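You operate a simulated robot arm through the tools that you are given. There is no shell and no other tool. Be economical: measure what you need, move in short steps, check, and stop when the job is done.

You are at the controls of a simulated two-armed robot. One attempt, no reset.

TASK
Put the yellow square cap in the tub of the following scooter. Take the spacer from the top of the grey trolley and put it on top of the black charger there. Put the yellow box on the top of the grey trolley away in the inside of dark blue bin two. Fetch the blue sleeve and set it on the bottom tray of the hanging shelf behind the bench. Fetch the yellow block marked "Torbly" from the shelf beside the yellow crate and set it on the bottom tray of the hanging shelf behind the bench. Take the red card labelled "sill plug" from the bench top before the label rolls and put it on the top tray of the hanging shelf behind the bench. Any order will do. Set down upright: yellow box.

It is judged by the outcome, as a careful person would: the job done as asked, and still so three seconds after it is handed in. It fails if anything else is knocked over, pushed out of place, dropped, spilled or broken. Lids that push on must go on centred and level and be pressed home; caps that screw on are set level and turned clockwise until they are tight.

THE ROBOT
Two 7-joint arms with fingered hands on one trunk, on a base that drives. Base frame: it is fixed to the floor where the robot stands at the start and does not move with it; the origin is under the middle of the robot, x ahead of it, y to its left, z up; the surface under the hand at the start is at about z = 780. Units: mm, degrees, N and s.
The left shoulder is at the start at [52, 173, 1143], the right one opposite. With the tool pointing down near the work surface each hand reaches from about 100 to 780 mm from the robot's upright axis, wherever it stands, measured 20 degrees to its own side. Places, roughly: blue sleeve (4x4x4 cm) [3600, 0, 500]; bottom tray of the hanging shelf behind the bench  [6500, 3340, 960]; charger [3250, 0, 1000]; inside of dark blue bin two (16x23 cm) [-380, 8640, 900]; red card [5000, 4000, 1000]; spacer [3000, 0, 1000]; top tray of the hanging shelf behind the bench (44 [6500, 3340, 1180]; tub of the following scooter [3400, 2900, 1000]; yellow block [5000, 2500, 750]; yellow box [3500, 250, 1000]; yellow square cap (6x6x4 cm) [500, 100, 800]. Payload 3.5 kg a hand.
The tool frame of a hand sits at the grasp point between the pads (the TCP): z along the fingers, y along the line on which they close. The tips reach 25 mm beyond it. Largest opening 88 mm; the body of the gripper starts 29 mm behind the TCP. The gripper is a hand of 3 fingers: y runs from the thumb to the fingers, the wrist lies at [-13, -97, -162] in the tool frame, and closing takes about 1.5 s.
Orientation is that of the tool frame in the base frame, as a unit quaternion [x, y, z, w]. With the fingers straight down and the wrist toward the robot, the tool's x, y and z point along [0, 1, 0], [1, 0, 0] and [0, 0, -1] of the base frame.

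THE INTERFACE
- The arms move only by the tool servo_tool. It takes "left_rows", "right_rows" or both (then of equal length, played together; a hand with none holds still); each is a list of rows, each an object of numbers (a shift or turn left out is 0, a gripper value left out holds the last): "x", "y", "z": the shift along the tool's x, y, z in mm; "rx", "ry", "rz": the turn, a rotation vector about the tool's x, y, z in degrees. In form: [{"x": .., "y": .., "z": .., "rx": .., "ry": .., "rz": ..}, ...]. A call has 1 to 10 rows; each row shifts and turns the commanded pose from where the row before left it, along the tool's axes as they then stand. "left_claw" and "right_claw" are, for a hand that has rows, the opening, from 0 (shut) to 1 (fully open), set as the call begins (left out, the last holds). Each row takes 0.2 s and may step no farther than 50 mm and 8.6 degrees from the row before; otherwise, or with a gripper value out of range, the whole call is refused. A pose out of reach is approached as far as the arm can. The call stops where the force on the tool passes 40 N (or 10 N more than at its start, if that is more) or the arm is blocked; 0.2 s more then pass. Each finger travels about 72 mm/s and halts on what it meets, pressing with about 32 N; the grip force reading is that of the motor and also rises with nothing between the fingers. The clock runs only during rows and for 0.2 s after the last one: add rows that do not move to give the fingers time. It gives the time, the measured TCP pose, the force on the tool (base axes), the opening and the grip force at its end, in the units of the frame above (readings bear some noise), with the torque about the TCP (base axes, N m) and any sound that the robot's microphone picked up.
- Cameras (640 x 400 px; columns grow to the right, rows downward): "scene" is now at [147.5, 26.6, 1360]; the picture's right is [0.31, -0.95, -0.04], its down [-0.66, -0.18, -0.73] and it looks along [0.68, 0.25, -0.69] (base axes); focal length 271 px, centre (320, 200). "left" rides on the left gripper at [-58, -85, -99] in its tool frame; the picture's right is [-0.67, -0.35, 0.66], its down [0.69, -0.63, 0.37] and it looks along [0.28, 0.69, 0.66] (tool axes); focal length 261 px, centre (320, 200). "right" rides on the right gripper at [58, -85, -99] in its tool frame; the picture's right is [-0.67, 0.35, -0.66], its down [-0.69, -0.63, 0.37] and it looks along [-0.28, 0.69, 0.66] (tool axes); focal length 261 px, centre (320, 200). There is no depth. A picture from a camera that has moved, and an enlarged one, comes with that camera's place and axes in the base frame and with its lens.
- camera(camera): a new picture of that camera. The clock stands still meanwhile.
- slide_trunk(by): slides the trunk up (or, below 0, down) by that many mm; the arms and the scene camera ride with it, the base frame stays. It gives what a move gives, with no picture.
- steer(legs): drives the robot by 1 to 6 legs, each [ahead, left, turn to the left] in mm, mm and degrees, along the robot's own axes; the way and the turn of a leg run together, so that a leg with both is an arc; at most 1500 mm and 180 degrees a leg. The arms and the cameras ride along, it lands a little off, and it stops where it bumps. It gives what a move gives.
- finger_targets(index, middle, thumb_bend, thumb_turn, hand): sets how far each is bent, from 0 (flat) to 100 (curled in); at 30 the hand is open as for a grip, at 70 the pads meet at the TCP. One left out holds its place. A second passes; each finger stops where it meets its share of the squeeze, and holds until it gets a number again. A gripper value or a shape takes the hand back. It gives what a move gives, with no picture; readings hold the bend of each and the force on the fingers (four entries, about 0 where the hand has none), thumb and palm. thumb_turn goes from beside the hand (0) to across from the fingers (100), as for a grip.
- grasp_type(shape, hand): the hand has 3 fingers and takes this shape, open, in about a second: jaw (thumb against the fingers, like two jaws); tri (thumb and two fingers); tip (a fingertip pinch); poke (one finger out to press); point (the index stretched); flat (the hand flat); cup (the hand cupped); fist (a fist). The gripper value then closes the fingers along that shape, each until it touches; the sizes above hold for jaw. It gives what a move gives, with no picture.
- pan_tilt(pan, tilt): turns the head with the scene camera to pan (to the left, within 86 degrees either way) and tilt (down, from -29 to 69), counted from straight ahead of the robot. It gives what a move gives.
- inspect(camera, box): a new picture of the part [left, top, right, bottom] of that camera's present view, enlarged. The clock stands still meanwhile.
- hand_in(): hands the job in; it is judged then, once.

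Work in short steps. Places have to be worked out from the pictures, the camera data and where the tool is seen: move nearer, look again, correct. Check each grasp and each placing, and mend what went wrong. You have 186 turns and 174 pictures in all, those below and enlarged ones among them. Open the grippers and draw the arms clear of the work before you hand the job in, unless the task says otherwise; then end with one line.

The tools are called after "Call:" as name(argument=value, ...) on one line, values as JSON. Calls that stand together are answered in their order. servo_tool: Moves the arms, as the interface text tells. Its arguments: {"type":"object","properties":{"left_rows":{"type":"array","items":{"type":"object","properties":{"x":{"type":"number"},"y":{"type":"number"},"z":{"type":"number"},"rx":{"type":"number"},"ry":{"type":"number"},"rz":{"type":"number"}}}},"left_claw":{"type":"number"},"right_rows":{"type":"array","items":{"type":"object","properties":{"x":{"type":"number"},"y":{"type":"number"},"z":{"type":"number"},"rx":{"type":"number"},"ry":{"type":"number"},"rz":{"type":"number"}}}},"right_claw":{"type":"number"}},"required":[]} The other tools are called the same way: slide_trunk (by) slides the trunk up or down; grasp_type (shape, hand) gives the hand a shape; finger_targets (index, middle, thumb_bend, thumb_turn, hand) moves the fingers one by one; steer (legs) drives the base; pan_tilt (pan, tilt) turns the head that bears the scene camera; camera (camera) takes a picture; inspect (camera, box) takes an enlarged picture of a part of a camera's view; hand_in () hands the job in.

At the start:

```text
t: 0.0
left_position: [459.7, 319.0, 991.4]
left_tool_rot: [0.706, 0.708, 0.0, 0.0]
left_wrist_force: [0.6, -0.3, 0.3]
left_torque: [0.01, 0.04, -0.01]
left_opening: 87.5
left_grasp_force: 0.0
left_shape: jaw
left_bend: [30.0, 30.0, 30.0, 98.0]
left_finger forces: [0.0, 0.1, 0.0, 0.1, 0.0, 0.0]
right_position: [569.5, -69.0, 1042.2]
right_tool_rot: [0.707, 0.707, 0.0, 0.0]
right_wrist_force: [0.0, -0.7, 0.0]
right_torque: [0.01, -0.02, -0.03]
right_opening: 87.6
right_grasp_force: 0.1
right_shape: jaw
right_bend: [30.0, 30.0, 30.0, 98.0]
right_finger forces: [0.1, 0.1, 0.1, 0.0, 0.1, 0.0]
trunk travel left (down, up): [-225.0, 230.0]
robot x, y, heading: [0.1, -1.9, -0.1]
head pan, tilt: [18.1, 35.8]
```

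scene: 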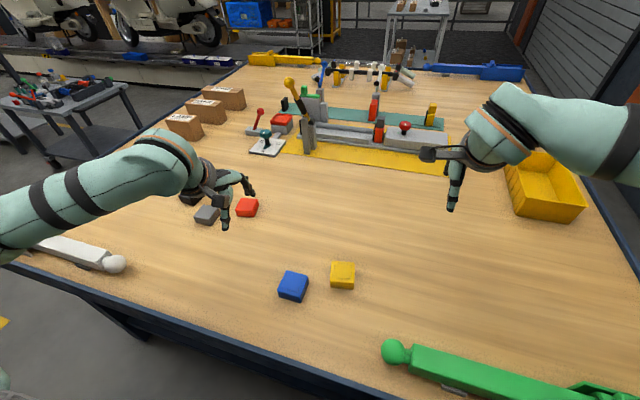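
right: 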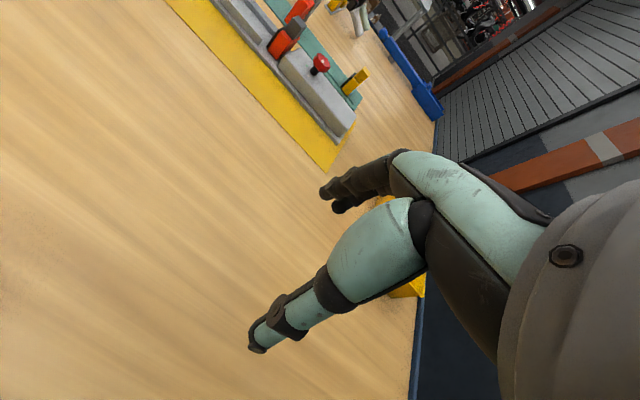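
left: 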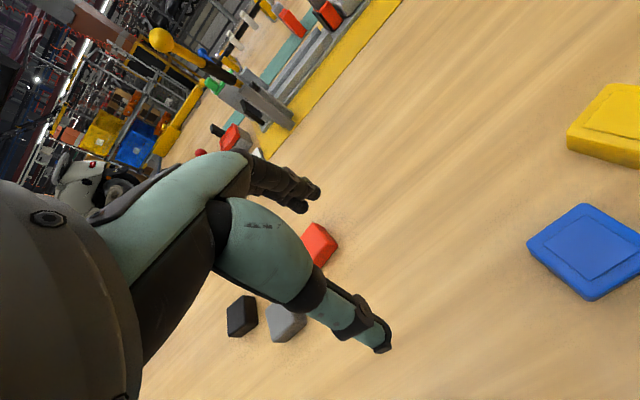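

The yellow cap looks to be near [465, 98, 800]. I'll enlarge it to get its outline and orientation.

Call:
inspect(camera="scene", box=[260, 240, 380, 315])

Call:
pan_tilt(pan=0, tilt=5)

Call:
camera(camera="scene")

Call:
pan_tilt(pan=60, tilt=15)

Call:
camera(camera="scene")

```text
5.33 times, centred on (320, 278) of scene
camera zoom: at [147.5, 26.6, 1360.0], right [0.31, -0.95, -0.04], down [-0.66, -0.18, -0.73], along [0.68, 0.25, -0.69], focal length 1447 px, centre (320, -213)
```

zoom: 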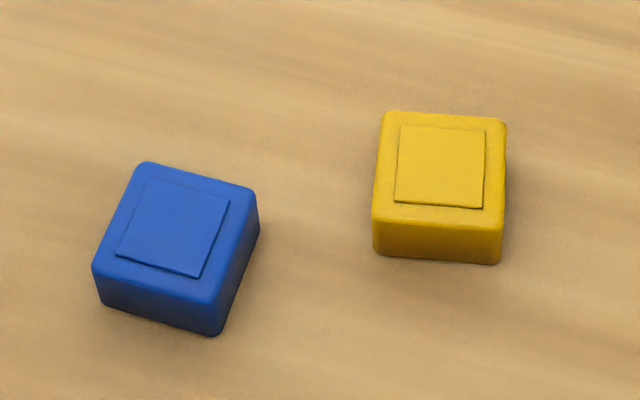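

```text
t: 1.0
left_position: [460.4, 319.8, 991.6]
left_tool_rot: [0.706, 0.708, 0.0, 0.0]
left_wrist_force: [0.9, 0.3, 0.0]
left_torque: [0.0, 0.01, 0.0]
left_opening: 87.9
left_grasp_force: 0.0
left_shape: jaw
left_bend: [30.0, 30.0, 30.0, 98.0]
left_finger forces: [0.1, 0.0, 0.0, 0.1, 0.0, 0.0]
right_position: [569.3, -68.9, 1042.2]
right_tool_rot: [0.707, 0.707, 0.001, 0.0]
right_wrist_force: [-0.2, -0.1, 0.2]
right_torque: [0.03, 0.04, 0.01]
right_opening: 87.8
right_grasp_force: 0.0
right_shape: jaw
right_bend: [30.0, 30.0, 30.0, 98.0]
right_finger forces: [0.0, 0.1, 0.1, 0.0, 0.0, 0.0]
trunk travel left (down, up): [-225.0, 230.0]
robot x, y, heading: [-4.3, 0.9, -0.1]
head pan, tilt: [0.0, 5.0]
```

```text
169 pictures are left
camera scene: at [162.9, -0.6, 1407.6], right [0.0, -1.0, 0.0], down [-0.23, 0.0, -0.97], along [0.97, 0.0, -0.23], focal length 271 px, centre (320, 200)
```

scene: 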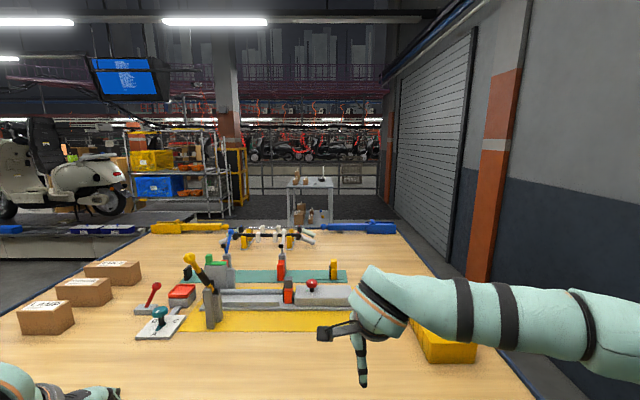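

```text
t: 2.3
left_position: [460.2, 319.2, 992.3]
left_tool_rot: [0.707, 0.707, 0.001, 0.0]
left_wrist_force: [-0.5, -0.4, -0.6]
left_torque: [-0.01, -0.03, 0.04]
left_opening: 87.8
left_grasp_force: 0.1
left_shape: jaw
left_bend: [30.0, 30.0, 30.0, 98.0]
left_finger forces: [0.0, 0.1, 0.0, 0.1, 0.0, 0.1]
right_position: [569.4, -69.0, 1041.9]
right_tool_rot: [0.707, 0.707, 0.0, 0.0]
right_wrist_force: [-0.7, -0.7, 0.3]
right_torque: [0.01, -0.03, -0.01]
right_opening: 87.6
right_grasp_force: 0.0
right_shape: jaw
right_bend: [30.0, 30.0, 30.0, 98.0]
right_finger forces: [0.0, 0.0, 0.1, 0.0, 0.0, 0.0]
trunk travel left (down, up): [-225.0, 230.0]
robot x, y, heading: [-1.7, -2.7, -0.1]
head pan, tilt: [60.0, 15.0]
```

```text
168 pictures are left
camera scene: at [116.0, 80.1, 1398.0], right [0.86, -0.5, -0.12], down [-0.26, -0.22, -0.94], along [0.44, 0.84, -0.32], focal length 271 px, centre (320, 200)
```

scene: 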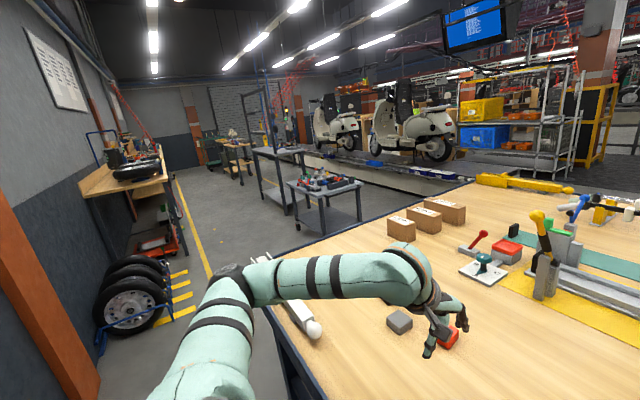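

From the zoom the cap's top is centred near [471, 101] and turned about 11°. I'll bring the left hand over it, turned to match, and move the right arm aside.

Call:
servo_tool(left_rows=[{"x": -43.5, "y": 2, "z": 20}, {"x": -43.5, "y": 2, "z": 20}, {"x": -43.5, "y": 2, "z": 20}, {"x": -43.5, "y": 2, "z": 20}, {"x": -43.5, "y": 2, "z": 20}, {"rz": -5.5}, {"rz": -5.5}, {}], right_rows=[{"x": -40}, {"x": -40}, {"x": -40}, {"x": -40}, {}, {}, {}, {}], left_claw=1)

Call:
pan_tilt(pan=18, tilt=40)

Call:
camera(camera="scene")

Call:
camera(camera="left")

```text
t: 4.1
left_position: [469.6, 100.7, 892.5]
left_tool_rot: [0.636, 0.772, 0.0, 0.0]
left_wrist_force: [0.8, -0.5, 0.5]
left_torque: [0.0, -0.02, -0.02]
left_opening: 87.5
left_grasp_force: 0.1
left_shape: jaw
left_bend: [30.0, 30.0, 30.0, 98.0]
left_finger forces: [0.0, 0.0, 0.1, 0.0, 0.0, 0.0]
right_position: [567.5, -230.0, 1043.2]
right_tool_rot: [0.707, 0.707, 0.0, -0.001]
right_wrist_force: [0.0, -0.4, 0.9]
right_torque: [0.03, 0.01, -0.01]
right_opening: 87.2
right_grasp_force: 0.0
right_shape: jaw
right_bend: [30.0, 30.0, 30.0, 98.0]
right_finger forces: [0.0, 0.0, 0.0, 0.0, 0.1, 0.0]
trunk travel left (down, up): [-225.0, 230.0]
robot x, y, heading: [1.5, -0.8, 0.2]
head pan, tilt: [60.0, 15.0]
```

```text
t: 5.2
left_position: [468.9, 101.6, 892.9]
left_tool_rot: [0.635, 0.773, 0.0, 0.0]
left_wrist_force: [0.4, 0.2, 0.3]
left_torque: [0.01, 0.01, 0.01]
left_opening: 87.7
left_grasp_force: 0.1
left_shape: jaw
left_bend: [30.0, 30.0, 30.0, 98.0]
left_finger forces: [0.1, 0.0, 0.0, 0.1, 0.0, 0.1]
right_position: [567.9, -229.0, 1043.1]
right_tool_rot: [0.707, 0.707, 0.0, 0.0]
right_wrist_force: [0.0, 0.0, 0.0]
right_torque: [-0.03, -0.02, 0.01]
right_opening: 87.4
right_grasp_force: 0.0
right_shape: jaw
right_bend: [30.0, 30.0, 30.0, 98.0]
right_finger forces: [0.0, 0.0, 0.0, 0.0, 0.0, 0.0]
trunk travel left (down, up): [-225.0, 230.0]
robot x, y, heading: [0.8, -1.0, -0.1]
head pan, tilt: [18.0, 40.0]
```

```text
167 pictures are left
camera scene: at [144.2, 25.6, 1354.1], right [0.31, -0.95, -0.04], down [-0.71, -0.2, -0.67], along [0.63, 0.24, -0.74], focal length 271 px, centre (320, 200)
```

scene: 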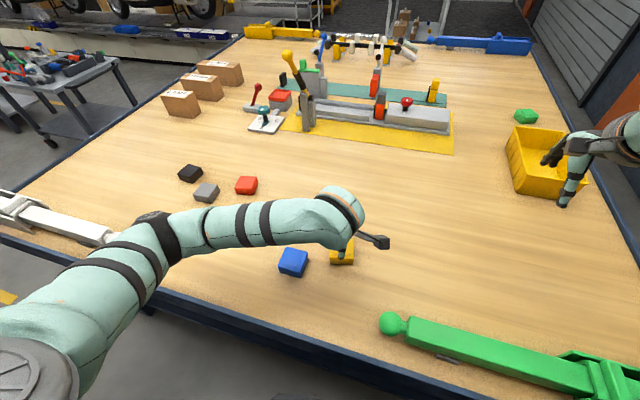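

```text
166 pictures are left
camera left: at [399.3, 29.0, 992.0], right [-0.21, -0.72, -0.66], down [-0.75, 0.55, -0.37], along [0.63, 0.41, -0.66], focal length 261 px, centre (320, 200)
```

left: 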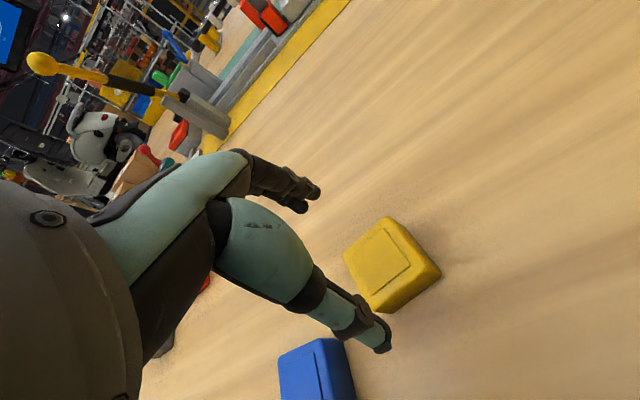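

Both cameras agree the cap is at about [472, 100]. I'll lower to z ≈ 808 and close.

Call:
servo_tool(left_rows=[{"z": 28}, {"z": 28}, {"z": 20}, {"z": 8}])

Call:
servo_tool(left_rows=[{}, {}, {}, {}, {}, {}, {}, {}], left_claw=0)

Call:
servo_tool(left_rows=[{"z": -30}, {"z": -40}, {"z": -40}, {"z": -40}])

Call:
camera(camera="left")

```text
t: 6.2
left_position: [468.7, 101.7, 808.3]
left_tool_rot: [0.635, 0.772, 0.0, 0.0]
left_wrist_force: [0.2, -0.2, -0.9]
left_torque: [-0.03, 0.01, 0.0]
left_opening: 87.7
left_grasp_force: 0.1
left_shape: jaw
left_bend: [30.0, 30.0, 30.0, 98.0]
left_finger forces: [0.2, 0.1, 0.0, 0.1, 0.0, 0.0]
right_position: [568.3, -230.1, 1042.2]
right_tool_rot: [0.707, 0.707, 0.0, 0.0]
right_wrist_force: [-0.1, -0.1, 0.4]
right_torque: [-0.01, 0.03, 0.01]
right_opening: 87.4
right_grasp_force: 0.0
right_shape: jaw
right_bend: [30.0, 30.0, 30.0, 98.0]
right_finger forces: [0.2, 0.1, 0.0, 0.0, 0.0, 0.0]
trunk travel left (down, up): [-225.0, 230.0]
robot x, y, heading: [2.0, 3.5, 0.3]
head pan, tilt: [18.0, 40.0]
```

```text
t: 8.0
left_position: [469.3, 101.8, 808.9]
left_tool_rot: [0.636, 0.772, 0.0, 0.0]
left_wrist_force: [0.2, 0.6, -0.2]
left_torque: [-0.04, 0.02, -0.02]
left_opening: 49.5
left_grasp_force: 31.8
left_shape: jaw
left_bend: [74.0, 42.0, 66.0, 100.0]
left_finger forces: [18.9, 10.2, 0.0, 0.0, 29.1, 0.0]
right_position: [569.0, -230.1, 1043.0]
right_tool_rot: [0.707, 0.707, 0.0, 0.0]
right_wrist_force: [0.2, -0.2, -0.9]
right_torque: [-0.01, 0.0, 0.0]
right_opening: 87.4
right_grasp_force: 0.1
right_shape: jaw
right_bend: [30.0, 30.0, 30.0, 98.0]
right_finger forces: [0.0, 0.0, 0.0, 0.0, 0.0, 0.0]
trunk travel left (down, up): [-225.0, 230.0]
robot x, y, heading: [4.2, -4.0, -0.2]
head pan, tilt: [18.0, 40.0]
```

```text
t: 8.9
left_position: [470.1, 102.8, 957.9]
left_tool_rot: [0.635, 0.772, 0.0, -0.001]
left_wrist_force: [0.2, 0.6, -0.1]
left_torque: [-0.02, -0.03, 0.01]
left_opening: 49.5
left_grasp_force: 32.1
left_shape: jaw
left_bend: [74.0, 42.0, 66.0, 100.0]
left_finger forces: [19.0, 10.1, 0.0, 0.0, 29.0, 0.0]
right_position: [568.3, -231.6, 1044.0]
right_tool_rot: [0.707, 0.707, 0.001, -0.001]
right_wrist_force: [0.2, -0.5, -0.5]
right_torque: [-0.02, -0.03, -0.01]
right_opening: 87.6
right_grasp_force: 0.0
right_shape: jaw
right_bend: [30.0, 30.0, 30.0, 98.0]
right_finger forces: [0.0, 0.0, 0.0, 0.0, 0.1, 0.0]
trunk travel left (down, up): [-225.0, 230.0]
robot x, y, heading: [1.0, 0.5, 0.1]
head pan, tilt: [18.0, 40.0]
```

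```text
165 pictures are left
camera left: at [399.9, 29.0, 1057.9], right [-0.21, -0.72, -0.66], down [-0.75, 0.55, -0.36], along [0.63, 0.41, -0.66], focal length 261 px, centre (320, 200)
```

left: 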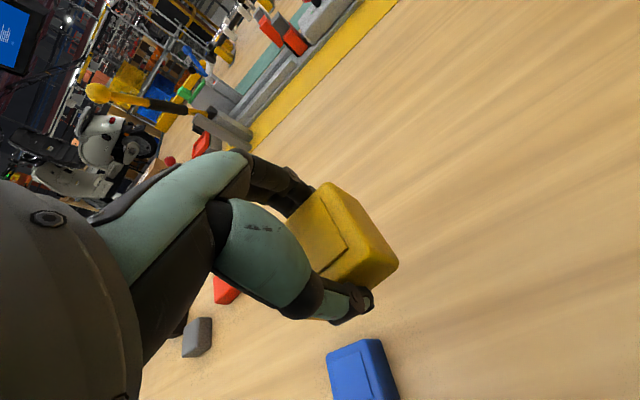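

The cap is held. I'll raise both hands a bit and look right and right-down to judge the lane past the bench.

Call:
servo_tool(left_rows=[{"z": -40, "y": -20}, {"z": -40, "y": -30}, {"y": -30}], right_rows=[{"z": -20, "y": -45}, {"y": -45}, {"y": -45}])

Call:
pan_tilt(pan=-50, tilt=25)

Call:
camera(camera="scene")

Call:
pan_tilt(pan=50, tilt=25)

Call:
camera(camera="scene")

```text
t: 9.5
left_position: [455.7, 140.9, 1002.2]
left_tool_rot: [0.606, 0.793, 0.056, -0.028]
left_wrist_force: [0.0, 0.0, -0.7]
left_torque: [-0.02, 0.01, 0.0]
left_opening: 49.2
left_grasp_force: 32.0
left_shape: jaw
left_bend: [74.0, 43.0, 66.0, 100.0]
left_finger forces: [18.9, 10.2, 0.0, 0.0, 29.3, 0.0]
left hand out of reach, approached as far as the arm can: row 2
right_position: [493.3, -230.9, 1064.5]
right_tool_rot: [0.707, 0.707, 0.001, -0.002]
right_wrist_force: [0.0, -0.4, -0.2]
right_torque: [0.04, 0.05, 0.01]
right_opening: 87.7
right_grasp_force: 0.0
right_shape: jaw
right_bend: [30.0, 30.0, 30.0, 98.0]
right_finger forces: [0.0, 0.1, 0.0, 0.0, 0.0, 0.1]
trunk travel left (down, up): [-225.0, 230.0]
robot x, y, heading: [0.6, 0.4, -0.1]
head pan, tilt: [18.0, 40.0]
stopped in row 2 (left hand): the arm was blocked; the commanded pose is now the measured one
```

```text
t: 10.9
left_position: [456.6, 142.8, 1001.2]
left_tool_rot: [0.607, 0.792, 0.053, -0.029]
left_wrist_force: [0.7, -1.5, -0.7]
left_torque: [-0.01, 0.0, -0.02]
left_opening: 49.1
left_grasp_force: 32.2
left_shape: jaw
left_bend: [74.0, 43.0, 66.0, 100.0]
left_finger forces: [18.9, 10.2, 0.0, 0.1, 29.2, 0.1]
right_position: [495.0, -231.2, 1062.5]
right_tool_rot: [0.707, 0.708, -0.001, -0.002]
right_wrist_force: [0.4, -0.3, -0.1]
right_torque: [0.02, 0.04, -0.01]
right_opening: 87.8
right_grasp_force: 0.0
right_shape: jaw
right_bend: [30.0, 30.0, 30.0, 98.0]
right_finger forces: [0.0, 0.0, 0.1, 0.1, 0.1, 0.1]
trunk travel left (down, up): [-225.0, 230.0]
robot x, y, heading: [-1.7, -1.0, 0.1]
head pan, tilt: [-50.0, 25.0]
```

```text
164 pictures are left
camera scene: at [126.1, -71.2, 1380.1], right [-0.76, -0.64, 0.11], down [-0.4, 0.32, -0.86], along [0.52, -0.69, -0.5], focal length 271 px, centre (320, 200)
```

scene: 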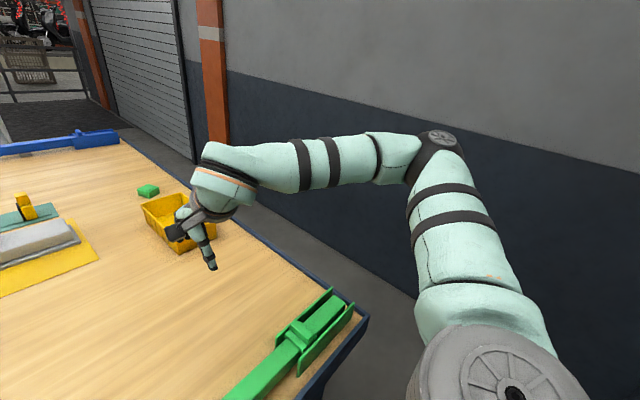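

```text
t: 12.7
left_position: [456.5, 141.6, 1001.2]
left_tool_rot: [0.607, 0.792, 0.054, -0.029]
left_wrist_force: [0.4, 0.7, -0.2]
left_torque: [0.04, 0.01, -0.02]
left_opening: 49.4
left_grasp_force: 31.3
left_shape: jaw
left_bend: [74.0, 43.0, 66.0, 100.0]
left_finger forces: [18.9, 10.3, 0.1, 0.0, 29.1, 0.1]
right_position: [494.9, -230.5, 1063.5]
right_tool_rot: [0.707, 0.707, -0.001, 0.0]
right_wrist_force: [0.4, 0.8, 0.5]
right_torque: [0.03, 0.01, -0.02]
right_opening: 87.7
right_grasp_force: 0.0
right_shape: jaw
right_bend: [30.0, 30.0, 30.0, 98.0]
right_finger forces: [0.1, 0.0, 0.1, 0.0, 0.1, 0.1]
trunk travel left (down, up): [-225.0, 230.0]
robot x, y, heading: [-0.6, -3.4, 0.1]
head pan, tilt: [50.0, 25.0]
```

```text
163 pictures are left
camera scene: at [126.1, 69.8, 1380.2], right [0.76, -0.64, -0.11], down [-0.4, -0.32, -0.86], along [0.52, 0.69, -0.5], focal length 271 px, centre (320, 200)
```

scene: 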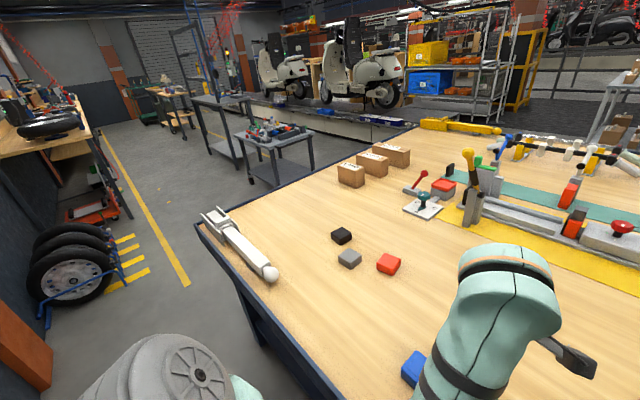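

Left lane (between bench edge y≈1170 and the low tool trolley y≈2020) looks about 850 wide and is below my arms. I'll back off, strafe left to its middle and look ahead.

Call:
steer(legs=[[-100, 0, 0], [0, 1500, 0], [0, 90, 0]])

Call:
pan_tilt(pan=0, tilt=25)

Call:
camera(camera="scene")

```text
t: 21.6
left_position: [343.3, 1738.8, 1000.7]
left_tool_rot: [0.603, 0.795, 0.053, -0.029]
left_wrist_force: [-1.1, 0.1, -1.1]
left_torque: [0.03, 0.01, 0.04]
left_opening: 49.4
left_grasp_force: 31.9
left_shape: jaw
left_bend: [74.0, 43.0, 66.0, 100.0]
left_finger forces: [19.0, 10.2, 0.0, 0.1, 29.2, 0.1]
right_position: [386.7, 1367.3, 1062.7]
right_tool_rot: [0.703, 0.711, -0.001, 0.0]
right_wrist_force: [0.0, -0.2, -0.2]
right_torque: [0.02, -0.01, 0.03]
right_opening: 87.8
right_grasp_force: 0.1
right_shape: jaw
right_bend: [30.0, 30.0, 30.0, 98.0]
right_finger forces: [0.0, 0.0, 0.0, 0.0, 0.0, 0.0]
trunk travel left (down, up): [-225.0, 230.0]
robot x, y, heading: [-111.2, 1589.6, 0.5]
head pan, tilt: [50.0, 25.0]
```

```text
t: 22.8
left_position: [343.9, 1739.0, 1001.9]
left_tool_rot: [0.603, 0.796, 0.055, -0.03]
left_wrist_force: [0.1, 0.0, -1.2]
left_torque: [0.01, 0.01, 0.01]
left_opening: 49.0
left_grasp_force: 32.2
left_shape: jaw
left_bend: [74.0, 43.0, 66.0, 100.0]
left_finger forces: [18.9, 10.1, 0.1, 0.1, 29.3, 0.1]
right_position: [386.2, 1366.7, 1063.8]
right_tool_rot: [0.703, 0.711, 0.0, -0.001]
right_wrist_force: [-0.7, 0.3, -0.6]
right_torque: [-0.01, -0.02, -0.02]
right_opening: 88.0
right_grasp_force: 0.0
right_shape: jaw
right_bend: [30.0, 30.0, 30.0, 98.0]
right_finger forces: [0.1, 0.0, 0.1, 0.0, 0.1, 0.0]
trunk travel left (down, up): [-225.0, 230.0]
robot x, y, heading: [-112.9, 1588.0, 0.4]
head pan, tilt: [0.0, 25.0]
```

```text
162 pictures are left
camera scene: at [47.9, 1593.4, 1375.6], right [0.01, -1.0, 0.0], down [-0.55, -0.01, -0.84], along [0.84, 0.01, -0.55], focal length 271 px, centre (320, 200)
```

scene: 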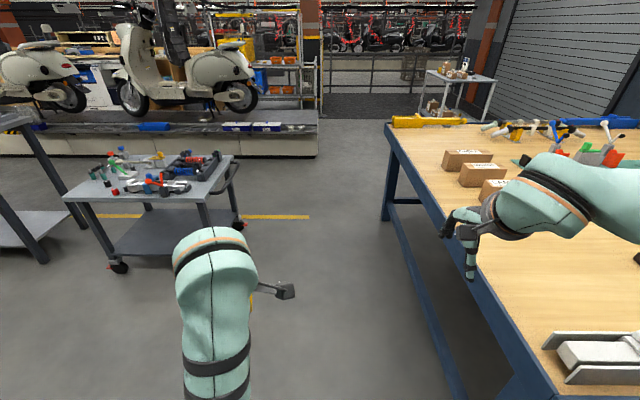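

Path ahead is clear; the platform front is at x≈3100 with the right scooter's open tub near [3400, 2900]. I'll drive forward and then strafe left in front of it.

Call:
steer(legs=[[1500, 0, -0.5], [1060, 0, 0], [0, 1290, 0]])

Call:
pan_tilt(pan=0, tilt=20)

Call:
camera(camera="scene")

```text
t: 41.2
left_position: [2892.9, 3016.9, 1000.7]
left_tool_rot: [0.606, 0.793, 0.055, -0.028]
left_wrist_force: [0.4, 0.3, -0.4]
left_torque: [-0.02, -0.01, -0.01]
left_opening: 49.2
left_grasp_force: 32.4
left_shape: jaw
left_bend: [74.0, 43.0, 66.0, 100.0]
left_finger forces: [18.9, 10.2, 0.0, 0.0, 29.2, 0.0]
right_position: [2932.9, 2643.3, 1062.9]
right_tool_rot: [0.706, 0.708, 0.0, -0.001]
right_wrist_force: [0.1, -0.1, 0.2]
right_torque: [0.0, -0.03, -0.02]
right_opening: 87.8
right_grasp_force: 0.1
right_shape: jaw
right_bend: [30.0, 30.0, 30.0, 98.0]
right_finger forces: [0.1, 0.0, 0.0, 0.0, 0.0, 0.1]
trunk travel left (down, up): [-225.0, 230.0]
robot x, y, heading: [2436.2, 2872.2, 0.1]
head pan, tilt: [0.0, 25.0]
```

```text
t: 41.9
left_position: [2893.0, 3016.7, 1000.4]
left_tool_rot: [0.606, 0.793, 0.054, -0.028]
left_wrist_force: [-0.3, 0.1, 0.0]
left_torque: [-0.03, 0.0, -0.02]
left_opening: 49.2
left_grasp_force: 31.6
left_shape: jaw
left_bend: [74.0, 43.0, 66.0, 100.0]
left_finger forces: [18.9, 10.2, 0.0, 0.0, 29.2, 0.0]
right_position: [2932.5, 2644.0, 1063.8]
right_tool_rot: [0.706, 0.708, -0.001, -0.001]
right_wrist_force: [-0.9, 0.0, 0.3]
right_torque: [0.02, -0.01, 0.0]
right_opening: 87.6
right_grasp_force: 0.1
right_shape: jaw
right_bend: [30.0, 30.0, 30.0, 98.0]
right_finger forces: [0.0, 0.0, 0.0, 0.0, 0.0, 0.0]
trunk travel left (down, up): [-225.0, 230.0]
robot x, y, heading: [2438.5, 2877.2, 0.1]
head pan, tilt: [0.0, 20.0]
```

```text
161 pictures are left
camera scene: at [2597.4, 2873.0, 1383.4], right [0.0, -1.0, 0.0], down [-0.47, 0.0, -0.88], along [0.88, 0.0, -0.47], focal length 271 px, centre (320, 200)
```

scene: 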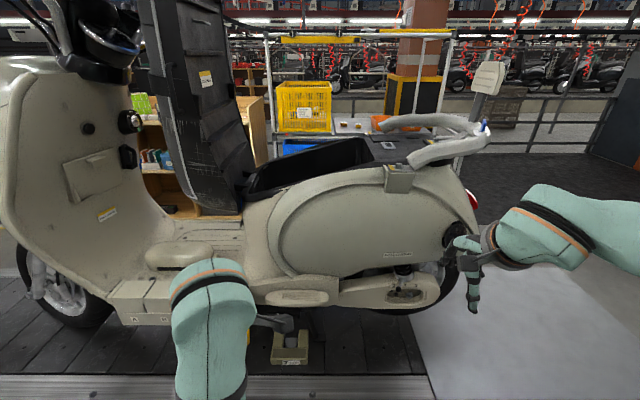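

The tub opening appears near [3430, 2905] with the rim around z≈1030. I'll raise the trunk and drive closer, a bit to the right so the left hand lines up.

Call:
slide_trunk(by=170)

Call:
steer(legs=[[260, -110, 0]])

Call:
pan_tilt(pan=12, tilt=45)

Call:
camera(camera="scene")

Call:
camera(camera="left")

```text
t: 42.9
left_position: [2901.1, 3065.5, 1087.4]
left_tool_rot: [0.571, 0.811, 0.113, -0.05]
left_wrist_force: [-0.5, -0.1, -1.2]
left_torque: [0.0, -0.02, -0.03]
left_opening: 49.0
left_grasp_force: 32.2
left_shape: jaw
left_bend: [74.0, 43.0, 66.0, 100.0]
left_finger forces: [18.8, 10.2, 0.0, 0.0, 29.2, 0.1]
right_position: [2927.9, 2643.8, 1144.7]
right_tool_rot: [0.707, 0.708, 0.003, 0.003]
right_wrist_force: [0.2, 0.0, -0.4]
right_torque: [0.01, -0.02, 0.0]
right_opening: 87.8
right_grasp_force: 0.1
right_shape: jaw
right_bend: [30.0, 30.0, 30.0, 98.0]
right_finger forces: [0.0, 0.0, 0.0, 0.0, 0.1, 0.1]
trunk travel left (down, up): [-300.0, 154.0]
robot x, y, heading: [2438.5, 2872.1, 0.1]
head pan, tilt: [0.0, 20.0]
stopped: the arm was blocked; the commanded pose is now the measured one
```

```text
t: 44.8
left_position: [3152.5, 2960.9, 1085.0]
left_tool_rot: [0.57, 0.812, 0.114, -0.053]
left_wrist_force: [0.7, 0.8, -0.3]
left_torque: [0.02, -0.02, -0.01]
left_opening: 49.4
left_grasp_force: 31.8
left_shape: jaw
left_bend: [74.0, 43.0, 66.0, 100.0]
left_finger forces: [18.9, 10.1, 0.0, 0.0, 29.2, 0.0]
right_position: [3177.3, 2536.8, 1138.4]
right_tool_rot: [0.707, 0.707, -0.002, -0.001]
right_wrist_force: [-1.9, -0.9, -0.5]
right_torque: [-0.01, -0.03, -0.01]
right_opening: 88.0
right_grasp_force: 0.0
right_shape: jaw
right_bend: [30.0, 30.0, 30.0, 98.0]
right_finger forces: [1.5, 0.1, 0.0, 0.0, 0.0, 0.1]
trunk travel left (down, up): [-300.0, 154.0]
robot x, y, heading: [2684.6, 2767.8, 0.1]
head pan, tilt: [0.0, 20.0]
stopped in leg 1: the force on the tool passed its limit at 54 N (the readings are from after the stop); the commanded pose is now the measured one
```

```text
t: 45.7
left_position: [3150.5, 2961.6, 1084.6]
left_tool_rot: [0.571, 0.811, 0.113, -0.052]
left_wrist_force: [1.2, -0.1, -0.1]
left_torque: [-0.01, 0.0, 0.02]
left_opening: 49.1
left_grasp_force: 32.0
left_shape: jaw
left_bend: [74.0, 43.0, 66.0, 100.0]
left_finger forces: [19.0, 10.2, 0.0, 0.1, 29.2, 0.0]
right_position: [3175.9, 2537.5, 1139.3]
right_tool_rot: [0.707, 0.708, -0.002, -0.002]
right_wrist_force: [-0.6, -0.7, 0.2]
right_torque: [0.02, 0.02, -0.01]
right_opening: 87.9
right_grasp_force: 0.0
right_shape: jaw
right_bend: [30.0, 30.0, 30.0, 98.0]
right_finger forces: [0.6, 0.2, 0.0, 0.1, 0.0, 0.1]
trunk travel left (down, up): [-300.0, 154.0]
robot x, y, heading: [2688.3, 2768.3, -0.0]
head pan, tilt: [12.0, 45.0]
```

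```text
160 pictures are left
camera scene: at [2789.8, 2783.8, 1432.8], right [0.21, -0.98, -0.01], down [-0.74, -0.15, -0.66], along [0.65, 0.15, -0.75], focal length 271 px, centre (320, 200)
```

scene: 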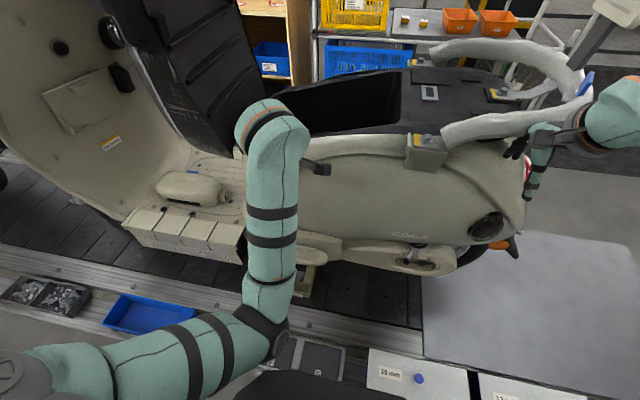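

```text
159 pictures are left
camera left: at [3089.2, 2856.3, 1158.9], right [-0.07, -0.57, -0.82], down [-0.81, 0.51, -0.29], along [0.58, 0.65, -0.49], focal length 261 px, centre (320, 200)
```

left: 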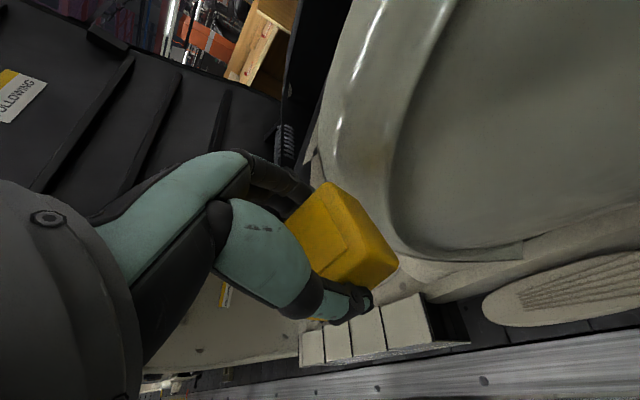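

The right hand touched the scooter tail; the scooter shows no shift. The two views put the tub rim at z≈1130–1140, x 3253–3540, right end y≈2725, higher than I thought. I'll back off, and level and advance the left hand before raising the trunk further.

Call:
steer(legs=[[-230, 0, 0]])

Call:
servo_tool(left_rows=[{"y": 30}, {"y": 30}, {"rx": 2.4, "ry": -4.1, "rz": 6}, {"rx": 2.4, "ry": -4.1, "rz": 6}, {"rx": 2.4, "ry": -4.1, "rz": 6}, {}], right_rows=[{"x": -20}, {"x": -20}, {"x": -20}, {}, {}, {}])

Call:
slide_trunk(by=130)

```text
t: 47.4
left_position: [2923.3, 2960.7, 1084.1]
left_tool_rot: [0.57, 0.812, 0.113, -0.052]
left_wrist_force: [0.2, -0.6, 0.2]
left_torque: [-0.01, -0.02, 0.0]
left_opening: 49.2
left_grasp_force: 32.4
left_shape: jaw
left_bend: [74.0, 43.0, 66.0, 100.0]
left_finger forces: [18.9, 10.2, 0.1, 0.1, 29.1, 0.0]
right_position: [2950.6, 2538.2, 1137.8]
right_tool_rot: [0.706, 0.708, -0.004, -0.002]
right_wrist_force: [-1.2, -0.6, 0.6]
right_torque: [0.0, -0.02, 0.0]
right_opening: 87.8
right_grasp_force: 0.0
right_shape: jaw
right_bend: [30.0, 30.0, 30.0, 98.0]
right_finger forces: [0.0, 0.0, 0.1, 0.0, 0.1, 0.0]
trunk travel left (down, up): [-300.0, 154.0]
robot x, y, heading: [2458.8, 2766.4, 0.1]
head pan, tilt: [12.0, 45.0]
```

```text
t: 49.0
left_position: [2983.4, 3023.6, 1104.2]
left_tool_rot: [0.668, 0.744, 0.019, -0.029]
left_wrist_force: [-0.2, -0.4, -0.4]
left_torque: [0.03, 0.02, 0.0]
left_opening: 49.2
left_grasp_force: 31.6
left_shape: jaw
left_bend: [74.0, 43.0, 66.0, 100.0]
left_finger forces: [19.1, 10.1, 0.0, 0.0, 29.2, 0.0]
right_position: [2949.5, 2479.3, 1138.9]
right_tool_rot: [0.705, 0.709, -0.004, -0.003]
right_wrist_force: [0.1, -0.2, 0.3]
right_torque: [0.03, -0.02, 0.0]
right_opening: 87.8
right_grasp_force: 0.1
right_shape: jaw
right_bend: [30.0, 30.0, 30.0, 98.0]
right_finger forces: [0.0, 0.1, 0.0, 0.0, 0.1, 0.0]
trunk travel left (down, up): [-300.0, 154.0]
robot x, y, heading: [2456.7, 2766.8, 0.1]
head pan, tilt: [12.0, 45.0]
stopped in row 6 (left hand): the arm was blocked; the commanded pose is now the measured one
```

```text
t: 50.6
left_position: [2982.4, 3061.3, 1245.9]
left_tool_rot: [0.641, 0.766, 0.038, -0.034]
left_wrist_force: [0.1, -0.4, 0.3]
left_torque: [0.02, 0.0, 0.01]
left_opening: 49.2
left_grasp_force: 32.1
left_shape: jaw
left_bend: [74.0, 43.0, 66.0, 100.0]
left_finger forces: [19.0, 10.2, 0.1, 0.0, 29.1, 0.0]
right_position: [2950.4, 2477.8, 1267.8]
right_tool_rot: [0.706, 0.708, -0.002, -0.002]
right_wrist_force: [0.7, -1.5, -0.7]
right_torque: [-0.02, -0.01, 0.03]
right_opening: 87.8
right_grasp_force: 0.0
right_shape: jaw
right_bend: [30.0, 30.0, 30.0, 98.0]
right_finger forces: [0.0, 0.0, 0.0, 0.1, 0.1, 0.1]
trunk travel left (down, up): [-430.0, 24.0]
robot x, y, heading: [2455.4, 2769.9, 0.2]
head pan, tilt: [12.0, 45.0]
```

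Left hand is now at z 1246, above the rim. I'll strafe right so it lines up with the tub at y≈2890 (clear of the raised seat), then drive in.

Call:
steer(legs=[[0, -180, 0], [230, 0, 0]])

Call:
camera(camera="left")

Call:
camera(camera="scene")

```text
t: 53.5
left_position: [3208.5, 2882.8, 1246.3]
left_tool_rot: [0.64, 0.766, 0.039, -0.032]
left_wrist_force: [-0.7, 0.1, -0.9]
left_torque: [-0.02, 0.01, -0.01]
left_opening: 49.2
left_grasp_force: 31.9
left_shape: jaw
left_bend: [74.0, 43.0, 66.0, 100.0]
left_finger forces: [18.9, 10.2, 0.0, 0.1, 29.1, 0.0]
right_position: [3175.0, 2299.7, 1270.7]
right_tool_rot: [0.705, 0.709, -0.002, -0.001]
right_wrist_force: [-0.1, 0.1, 0.9]
right_torque: [-0.02, 0.02, 0.0]
right_opening: 87.7
right_grasp_force: 0.0
right_shape: jaw
right_bend: [30.0, 30.0, 30.0, 98.0]
right_finger forces: [0.1, 0.1, 0.0, 0.1, 0.0, 0.1]
trunk travel left (down, up): [-430.0, 24.0]
robot x, y, heading: [2686.9, 2584.7, 0.3]
head pan, tilt: [12.0, 45.0]
```

```text
158 pictures are left
camera left: at [3136.2, 2801.4, 1338.9], right [-0.22, -0.65, -0.72], down [-0.74, 0.6, -0.31], along [0.63, 0.47, -0.62], focal length 261 px, centre (320, 200)
```

left: 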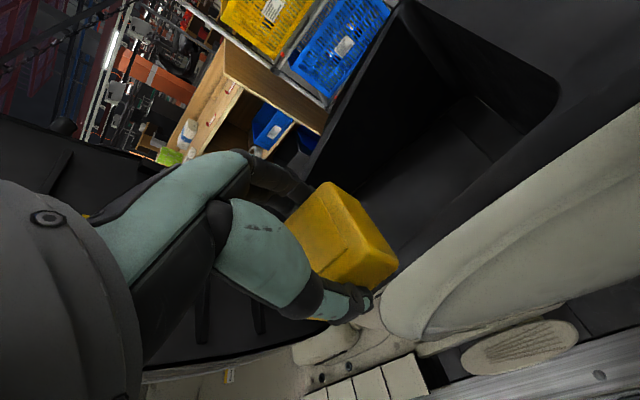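

```text
157 pictures are left
camera scene: at [2754.0, 2604.8, 1571.3], right [0.21, -0.98, 0.0], down [-0.69, -0.15, -0.71], along [0.69, 0.15, -0.71], focal length 271 px, centre (320, 200)
```

scene: 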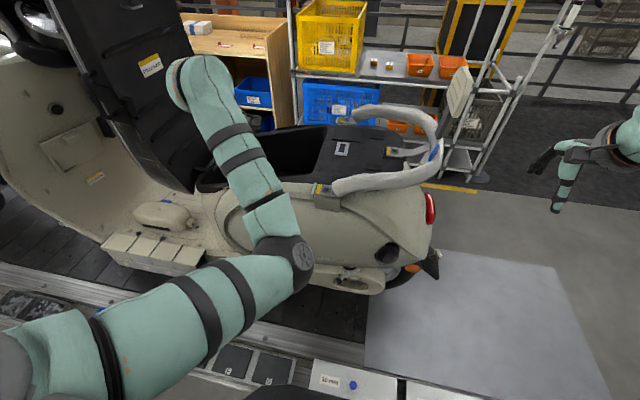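

The tub interior is visible; its near edge is at x≈3250, right end y≈2735. I'll move the cap forward over the middle at about [3395, 2850], levelling the hand, staying above the rim.

Call:
servo_tool(left_rows=[{"x": -16, "y": 45}, {"x": -16, "y": 45}, {"x": -16, "y": 45}, {"x": -16, "y": 45}, {"ry": -5.7, "rx": 1}, {}])

Call:
camera(camera="left")

Call:
camera(camera="scene")

```text
t: 54.9
left_position: [3400.3, 2851.0, 1242.8]
left_tool_rot: [0.641, 0.767, 0.0, 0.0]
left_wrist_force: [0.2, 0.3, -0.3]
left_torque: [0.02, 0.01, 0.02]
left_opening: 48.7
left_grasp_force: 32.2
left_shape: jaw
left_bend: [74.0, 43.0, 66.0, 100.0]
left_finger forces: [18.9, 10.1, 0.1, 0.0, 28.9, 0.0]
right_position: [3178.1, 2299.0, 1268.0]
right_tool_rot: [0.705, 0.709, -0.002, -0.003]
right_wrist_force: [-0.1, -0.2, -0.1]
right_torque: [-0.02, 0.0, -0.03]
right_opening: 88.0
right_grasp_force: 0.1
right_shape: jaw
right_bend: [30.0, 30.0, 30.0, 98.0]
right_finger forces: [0.1, 0.0, 0.0, 0.1, 0.0, 0.1]
trunk travel left (down, up): [-430.0, 24.0]
robot x, y, heading: [2688.7, 2590.5, 0.2]
head pan, tilt: [12.0, 45.0]
```

```text
156 pictures are left
camera left: at [3328.5, 2779.7, 1342.3], right [-0.22, -0.72, -0.65], down [-0.74, 0.56, -0.37], along [0.63, 0.4, -0.66], focal length 261 px, centre (320, 200)
```

left: 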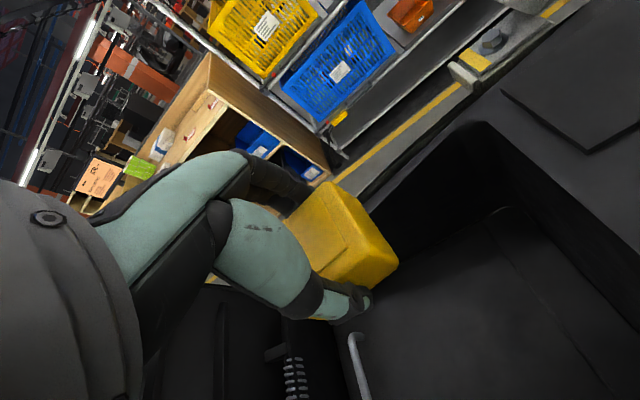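

```text
155 pictures are left
camera scene: at [2758.2, 2603.8, 1571.1], right [0.21, -0.98, 0.0], down [-0.69, -0.15, -0.71], along [0.69, 0.15, -0.71], focal length 271 px, centre (320, 200)
```

scene: 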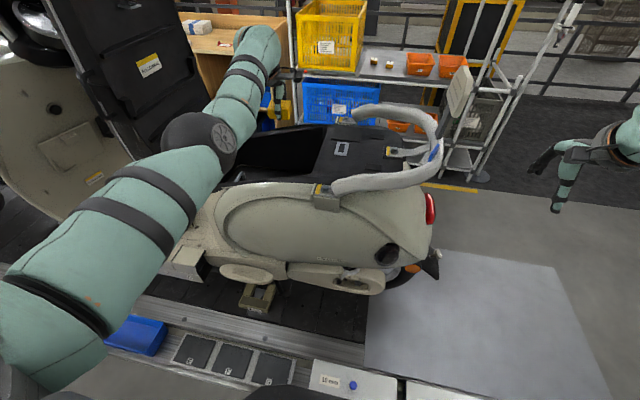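

Tub floor looks to be at z≈985, far rim x≈3480, so the cap at [3400, 2851] is well inside. I'll lower in stages.

Call:
servo_tool(left_rows=[{"z": 40}, {"z": 40}, {"z": 40}, {"z": 40}, {}])

Call:
camera(camera="left")

Call:
camera(camera="scene")

```text
t: 56.0
left_position: [3388.1, 2856.4, 1079.3]
left_tool_rot: [0.642, 0.767, -0.002, 0.0]
left_wrist_force: [-0.2, -0.3, -0.2]
left_torque: [-0.02, 0.02, -0.02]
left_opening: 48.6
left_grasp_force: 31.9
left_shape: jaw
left_bend: [74.0, 43.0, 66.0, 100.0]
left_finger forces: [18.8, 9.9, 0.0, 0.1, 28.9, 0.0]
left hand out of reach, approached as far as the arm can: row 3, 4
right_position: [3178.3, 2299.3, 1269.8]
right_tool_rot: [0.705, 0.709, -0.003, -0.002]
right_wrist_force: [0.8, 0.5, -0.4]
right_torque: [0.01, 0.01, 0.0]
right_opening: 87.6
right_grasp_force: 0.1
right_shape: jaw
right_bend: [30.0, 30.0, 30.0, 98.0]
right_finger forces: [0.1, 0.0, 0.1, 0.1, 0.0, 0.0]
trunk travel left (down, up): [-430.0, 24.0]
robot x, y, heading: [2690.7, 2587.5, 0.1]
head pan, tilt: [12.0, 45.0]
```

```text
154 pictures are left
camera left: at [3315.8, 2784.6, 1180.7], right [-0.23, -0.72, -0.65], down [-0.74, 0.56, -0.37], along [0.63, 0.4, -0.66], focal length 261 px, centre (320, 200)
```

left: 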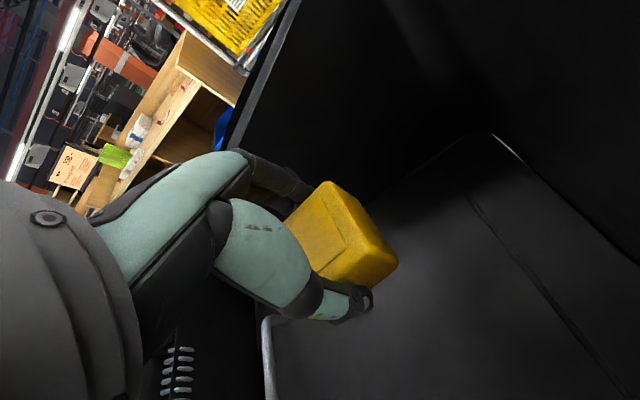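

```text
153 pictures are left
camera scene: at [2758.5, 2604.3, 1571.1], right [0.21, -0.98, 0.0], down [-0.69, -0.15, -0.71], along [0.69, 0.15, -0.71], focal length 271 px, centre (320, 200)
```

scene: 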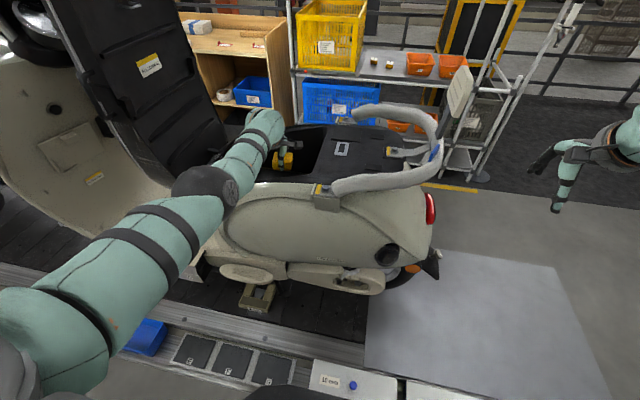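

Reach limits stop the arm; lowering the trunk will lower the hand. I'll slide down 60 and look.

Call:
slide_trunk(by=-60)

Call:
camera(camera="left")

Call:
inspect(camera="scene", box=[160, 80, 360, 205])

```text
t: 57.0
left_position: [3386.3, 2855.1, 1021.2]
left_tool_rot: [0.642, 0.767, -0.001, 0.0]
left_wrist_force: [0.2, 0.6, -1.0]
left_torque: [-0.04, 0.02, 0.02]
left_opening: 48.6
left_grasp_force: 32.0
left_shape: jaw
left_bend: [74.0, 43.0, 66.0, 100.0]
left_finger forces: [18.8, 10.0, 0.1, 0.1, 28.9, 0.1]
right_position: [3178.3, 2300.2, 1208.7]
right_tool_rot: [0.705, 0.709, -0.004, -0.002]
right_wrist_force: [-0.7, 0.8, -0.5]
right_torque: [0.01, 0.01, -0.02]
right_opening: 88.0
right_grasp_force: 0.1
right_shape: jaw
right_bend: [30.0, 30.0, 30.0, 98.0]
right_finger forces: [0.0, 0.0, 0.1, 0.0, 0.0, 0.0]
trunk travel left (down, up): [-370.0, 84.0]
robot x, y, heading: [2685.2, 2588.4, 0.2]
head pan, tilt: [12.0, 45.0]
```

```text
152 pictures are left
camera left: at [3315.9, 2784.6, 1121.3], right [-0.23, -0.72, -0.65], down [-0.74, 0.56, -0.37], along [0.63, 0.4, -0.66], focal length 261 px, centre (320, 200)
```

left: 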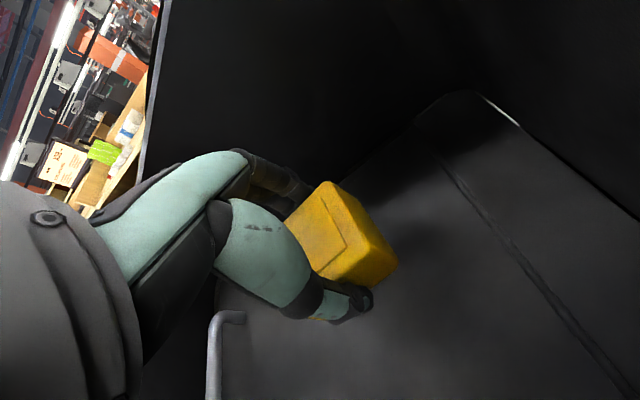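

```text
3.20 times, centred on (260, 142) of scene
camera zoom: at [2767.8, 2604.4, 1508.3], right [0.21, -0.98, 0.0], down [-0.71, -0.15, -0.69], along [0.68, 0.15, -0.72], focal length 868 px, centre (512, 384)
```

zoom: 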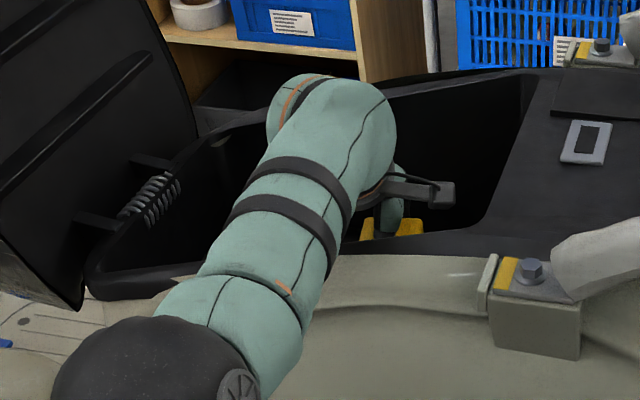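

The forearm is just above the near rim and the cap is well inside the tub, a few cm above its floor. I'll lower a bit more, watching for contact.

Call:
slide_trunk(by=-25)

Call:
servo_tool(left_rows=[{"rx": 8}, {"rx": 7}, {}])

Call:
inspect(camera="scene", box=[160, 80, 360, 205])

```text
t: 57.8
left_position: [3389.2, 2856.3, 1011.1]
left_tool_rot: [0.641, 0.768, 0.006, 0.007]
left_wrist_force: [0.7, -0.4, -1.0]
left_torque: [-0.01, 0.01, 0.0]
left_opening: 48.7
left_grasp_force: 32.4
left_shape: jaw
left_bend: [74.0, 43.0, 66.0, 100.0]
left_finger forces: [18.9, 10.1, 0.1, 0.1, 28.9, 0.1]
right_position: [3175.5, 2299.8, 1188.1]
right_tool_rot: [0.705, 0.709, -0.003, -0.002]
right_wrist_force: [0.0, 0.3, -0.4]
right_torque: [0.01, 0.01, -0.06]
right_opening: 87.7
right_grasp_force: 0.1
right_shape: jaw
right_bend: [30.0, 30.0, 30.0, 98.0]
right_finger forces: [0.0, 0.0, 0.0, 0.0, 0.0, 0.0]
trunk travel left (down, up): [-345.0, 109.0]
robot x, y, heading: [2688.8, 2586.3, 0.1]
head pan, tilt: [12.0, 45.0]
```

```text
t: 58.6
left_position: [3355.3, 2864.7, 1002.4]
left_tool_rot: [0.636, 0.761, -0.101, -0.083]
left_wrist_force: [-0.2, 0.0, -0.5]
left_torque: [0.03, -0.03, 0.01]
left_opening: 48.4
left_grasp_force: 32.0
left_shape: jaw
left_bend: [74.0, 43.0, 66.0, 100.0]
left_finger forces: [18.9, 10.0, 0.0, 0.0, 28.8, 0.1]
left hand out of reach, approached as far as the arm can: row 1, 2
right_position: [3175.9, 2299.3, 1184.0]
right_tool_rot: [0.705, 0.709, -0.002, -0.002]
right_wrist_force: [-0.6, 0.4, -0.1]
right_torque: [-0.01, -0.01, 0.0]
right_opening: 87.9
right_grasp_force: 0.1
right_shape: jaw
right_bend: [30.0, 30.0, 30.0, 98.0]
right_finger forces: [0.1, 0.0, 0.0, 0.0, 0.0, 0.0]
trunk travel left (down, up): [-345.0, 109.0]
robot x, y, heading: [2687.2, 2587.1, 0.1]
head pan, tilt: [12.0, 45.0]
```

```text
3.20 times, centred on (260, 142) of scene
camera zoom: at [2772.3, 2603.6, 1481.8], right [0.21, -0.98, -0.01], down [-0.71, -0.15, -0.68], along [0.67, 0.15, -0.73], focal length 868 px, centre (512, 384)
```

zoom: 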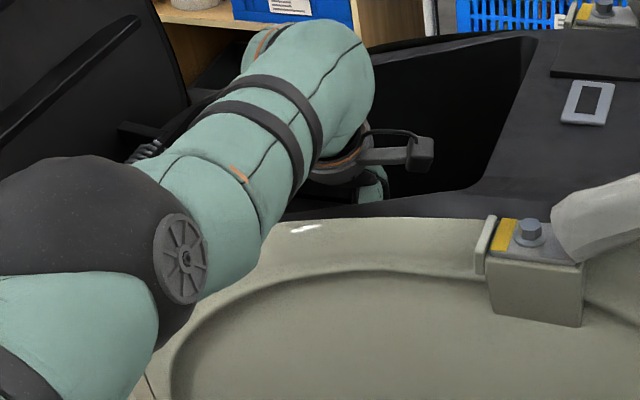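

The tilt lifts the wrist clear of the rim. I'll lower 30 mm more and see how it takes it.

Call:
servo_tool(left_rows=[{"z": 14, "y": 5}, {"z": 14, "y": 5}, {}])

Call:
camera(camera="left")

```text
t: 59.4
left_position: [3354.2, 2867.6, 979.8]
left_tool_rot: [0.637, 0.761, -0.096, -0.076]
left_wrist_force: [-4.7, -4.1, 21.4]
left_torque: [-0.15, -0.3, -0.02]
left_opening: 48.5
left_grasp_force: 31.5
left_shape: jaw
left_bend: [75.0, 44.0, 64.0, 100.0]
left_finger forces: [35.2, 9.5, 0.0, 0.0, 36.8, 0.1]
left hand out of reach, approached as far as the arm can: row 1, 2
right_position: [3175.7, 2299.2, 1185.1]
right_tool_rot: [0.705, 0.709, -0.002, -0.002]
right_wrist_force: [-0.9, -0.3, 0.8]
right_torque: [0.01, 0.01, 0.02]
right_opening: 87.7
right_grasp_force: 0.0
right_shape: jaw
right_bend: [30.0, 30.0, 30.0, 98.0]
right_finger forces: [0.1, 0.0, 0.1, 0.1, 0.0, 0.1]
trunk travel left (down, up): [-345.0, 109.0]
robot x, y, heading: [2689.1, 2587.6, 0.2]
head pan, tilt: [12.0, 45.0]
stopped in row 3 (left hand): the force on the tool passed its limit at 43 N (the readings are from after the stop); the commanded pose is now the measured one
```

```text
149 pictures are left
camera left: at [3309.1, 2801.5, 1098.5], right [-0.37, -0.75, -0.55], down [-0.81, 0.55, -0.21], along [0.45, 0.37, -0.81], focal length 261 px, centre (320, 200)
```

left: 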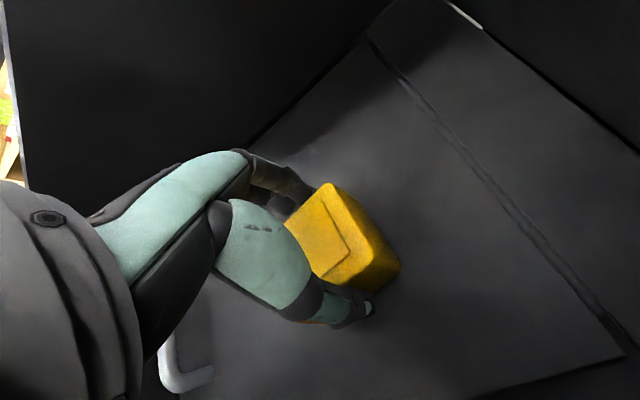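

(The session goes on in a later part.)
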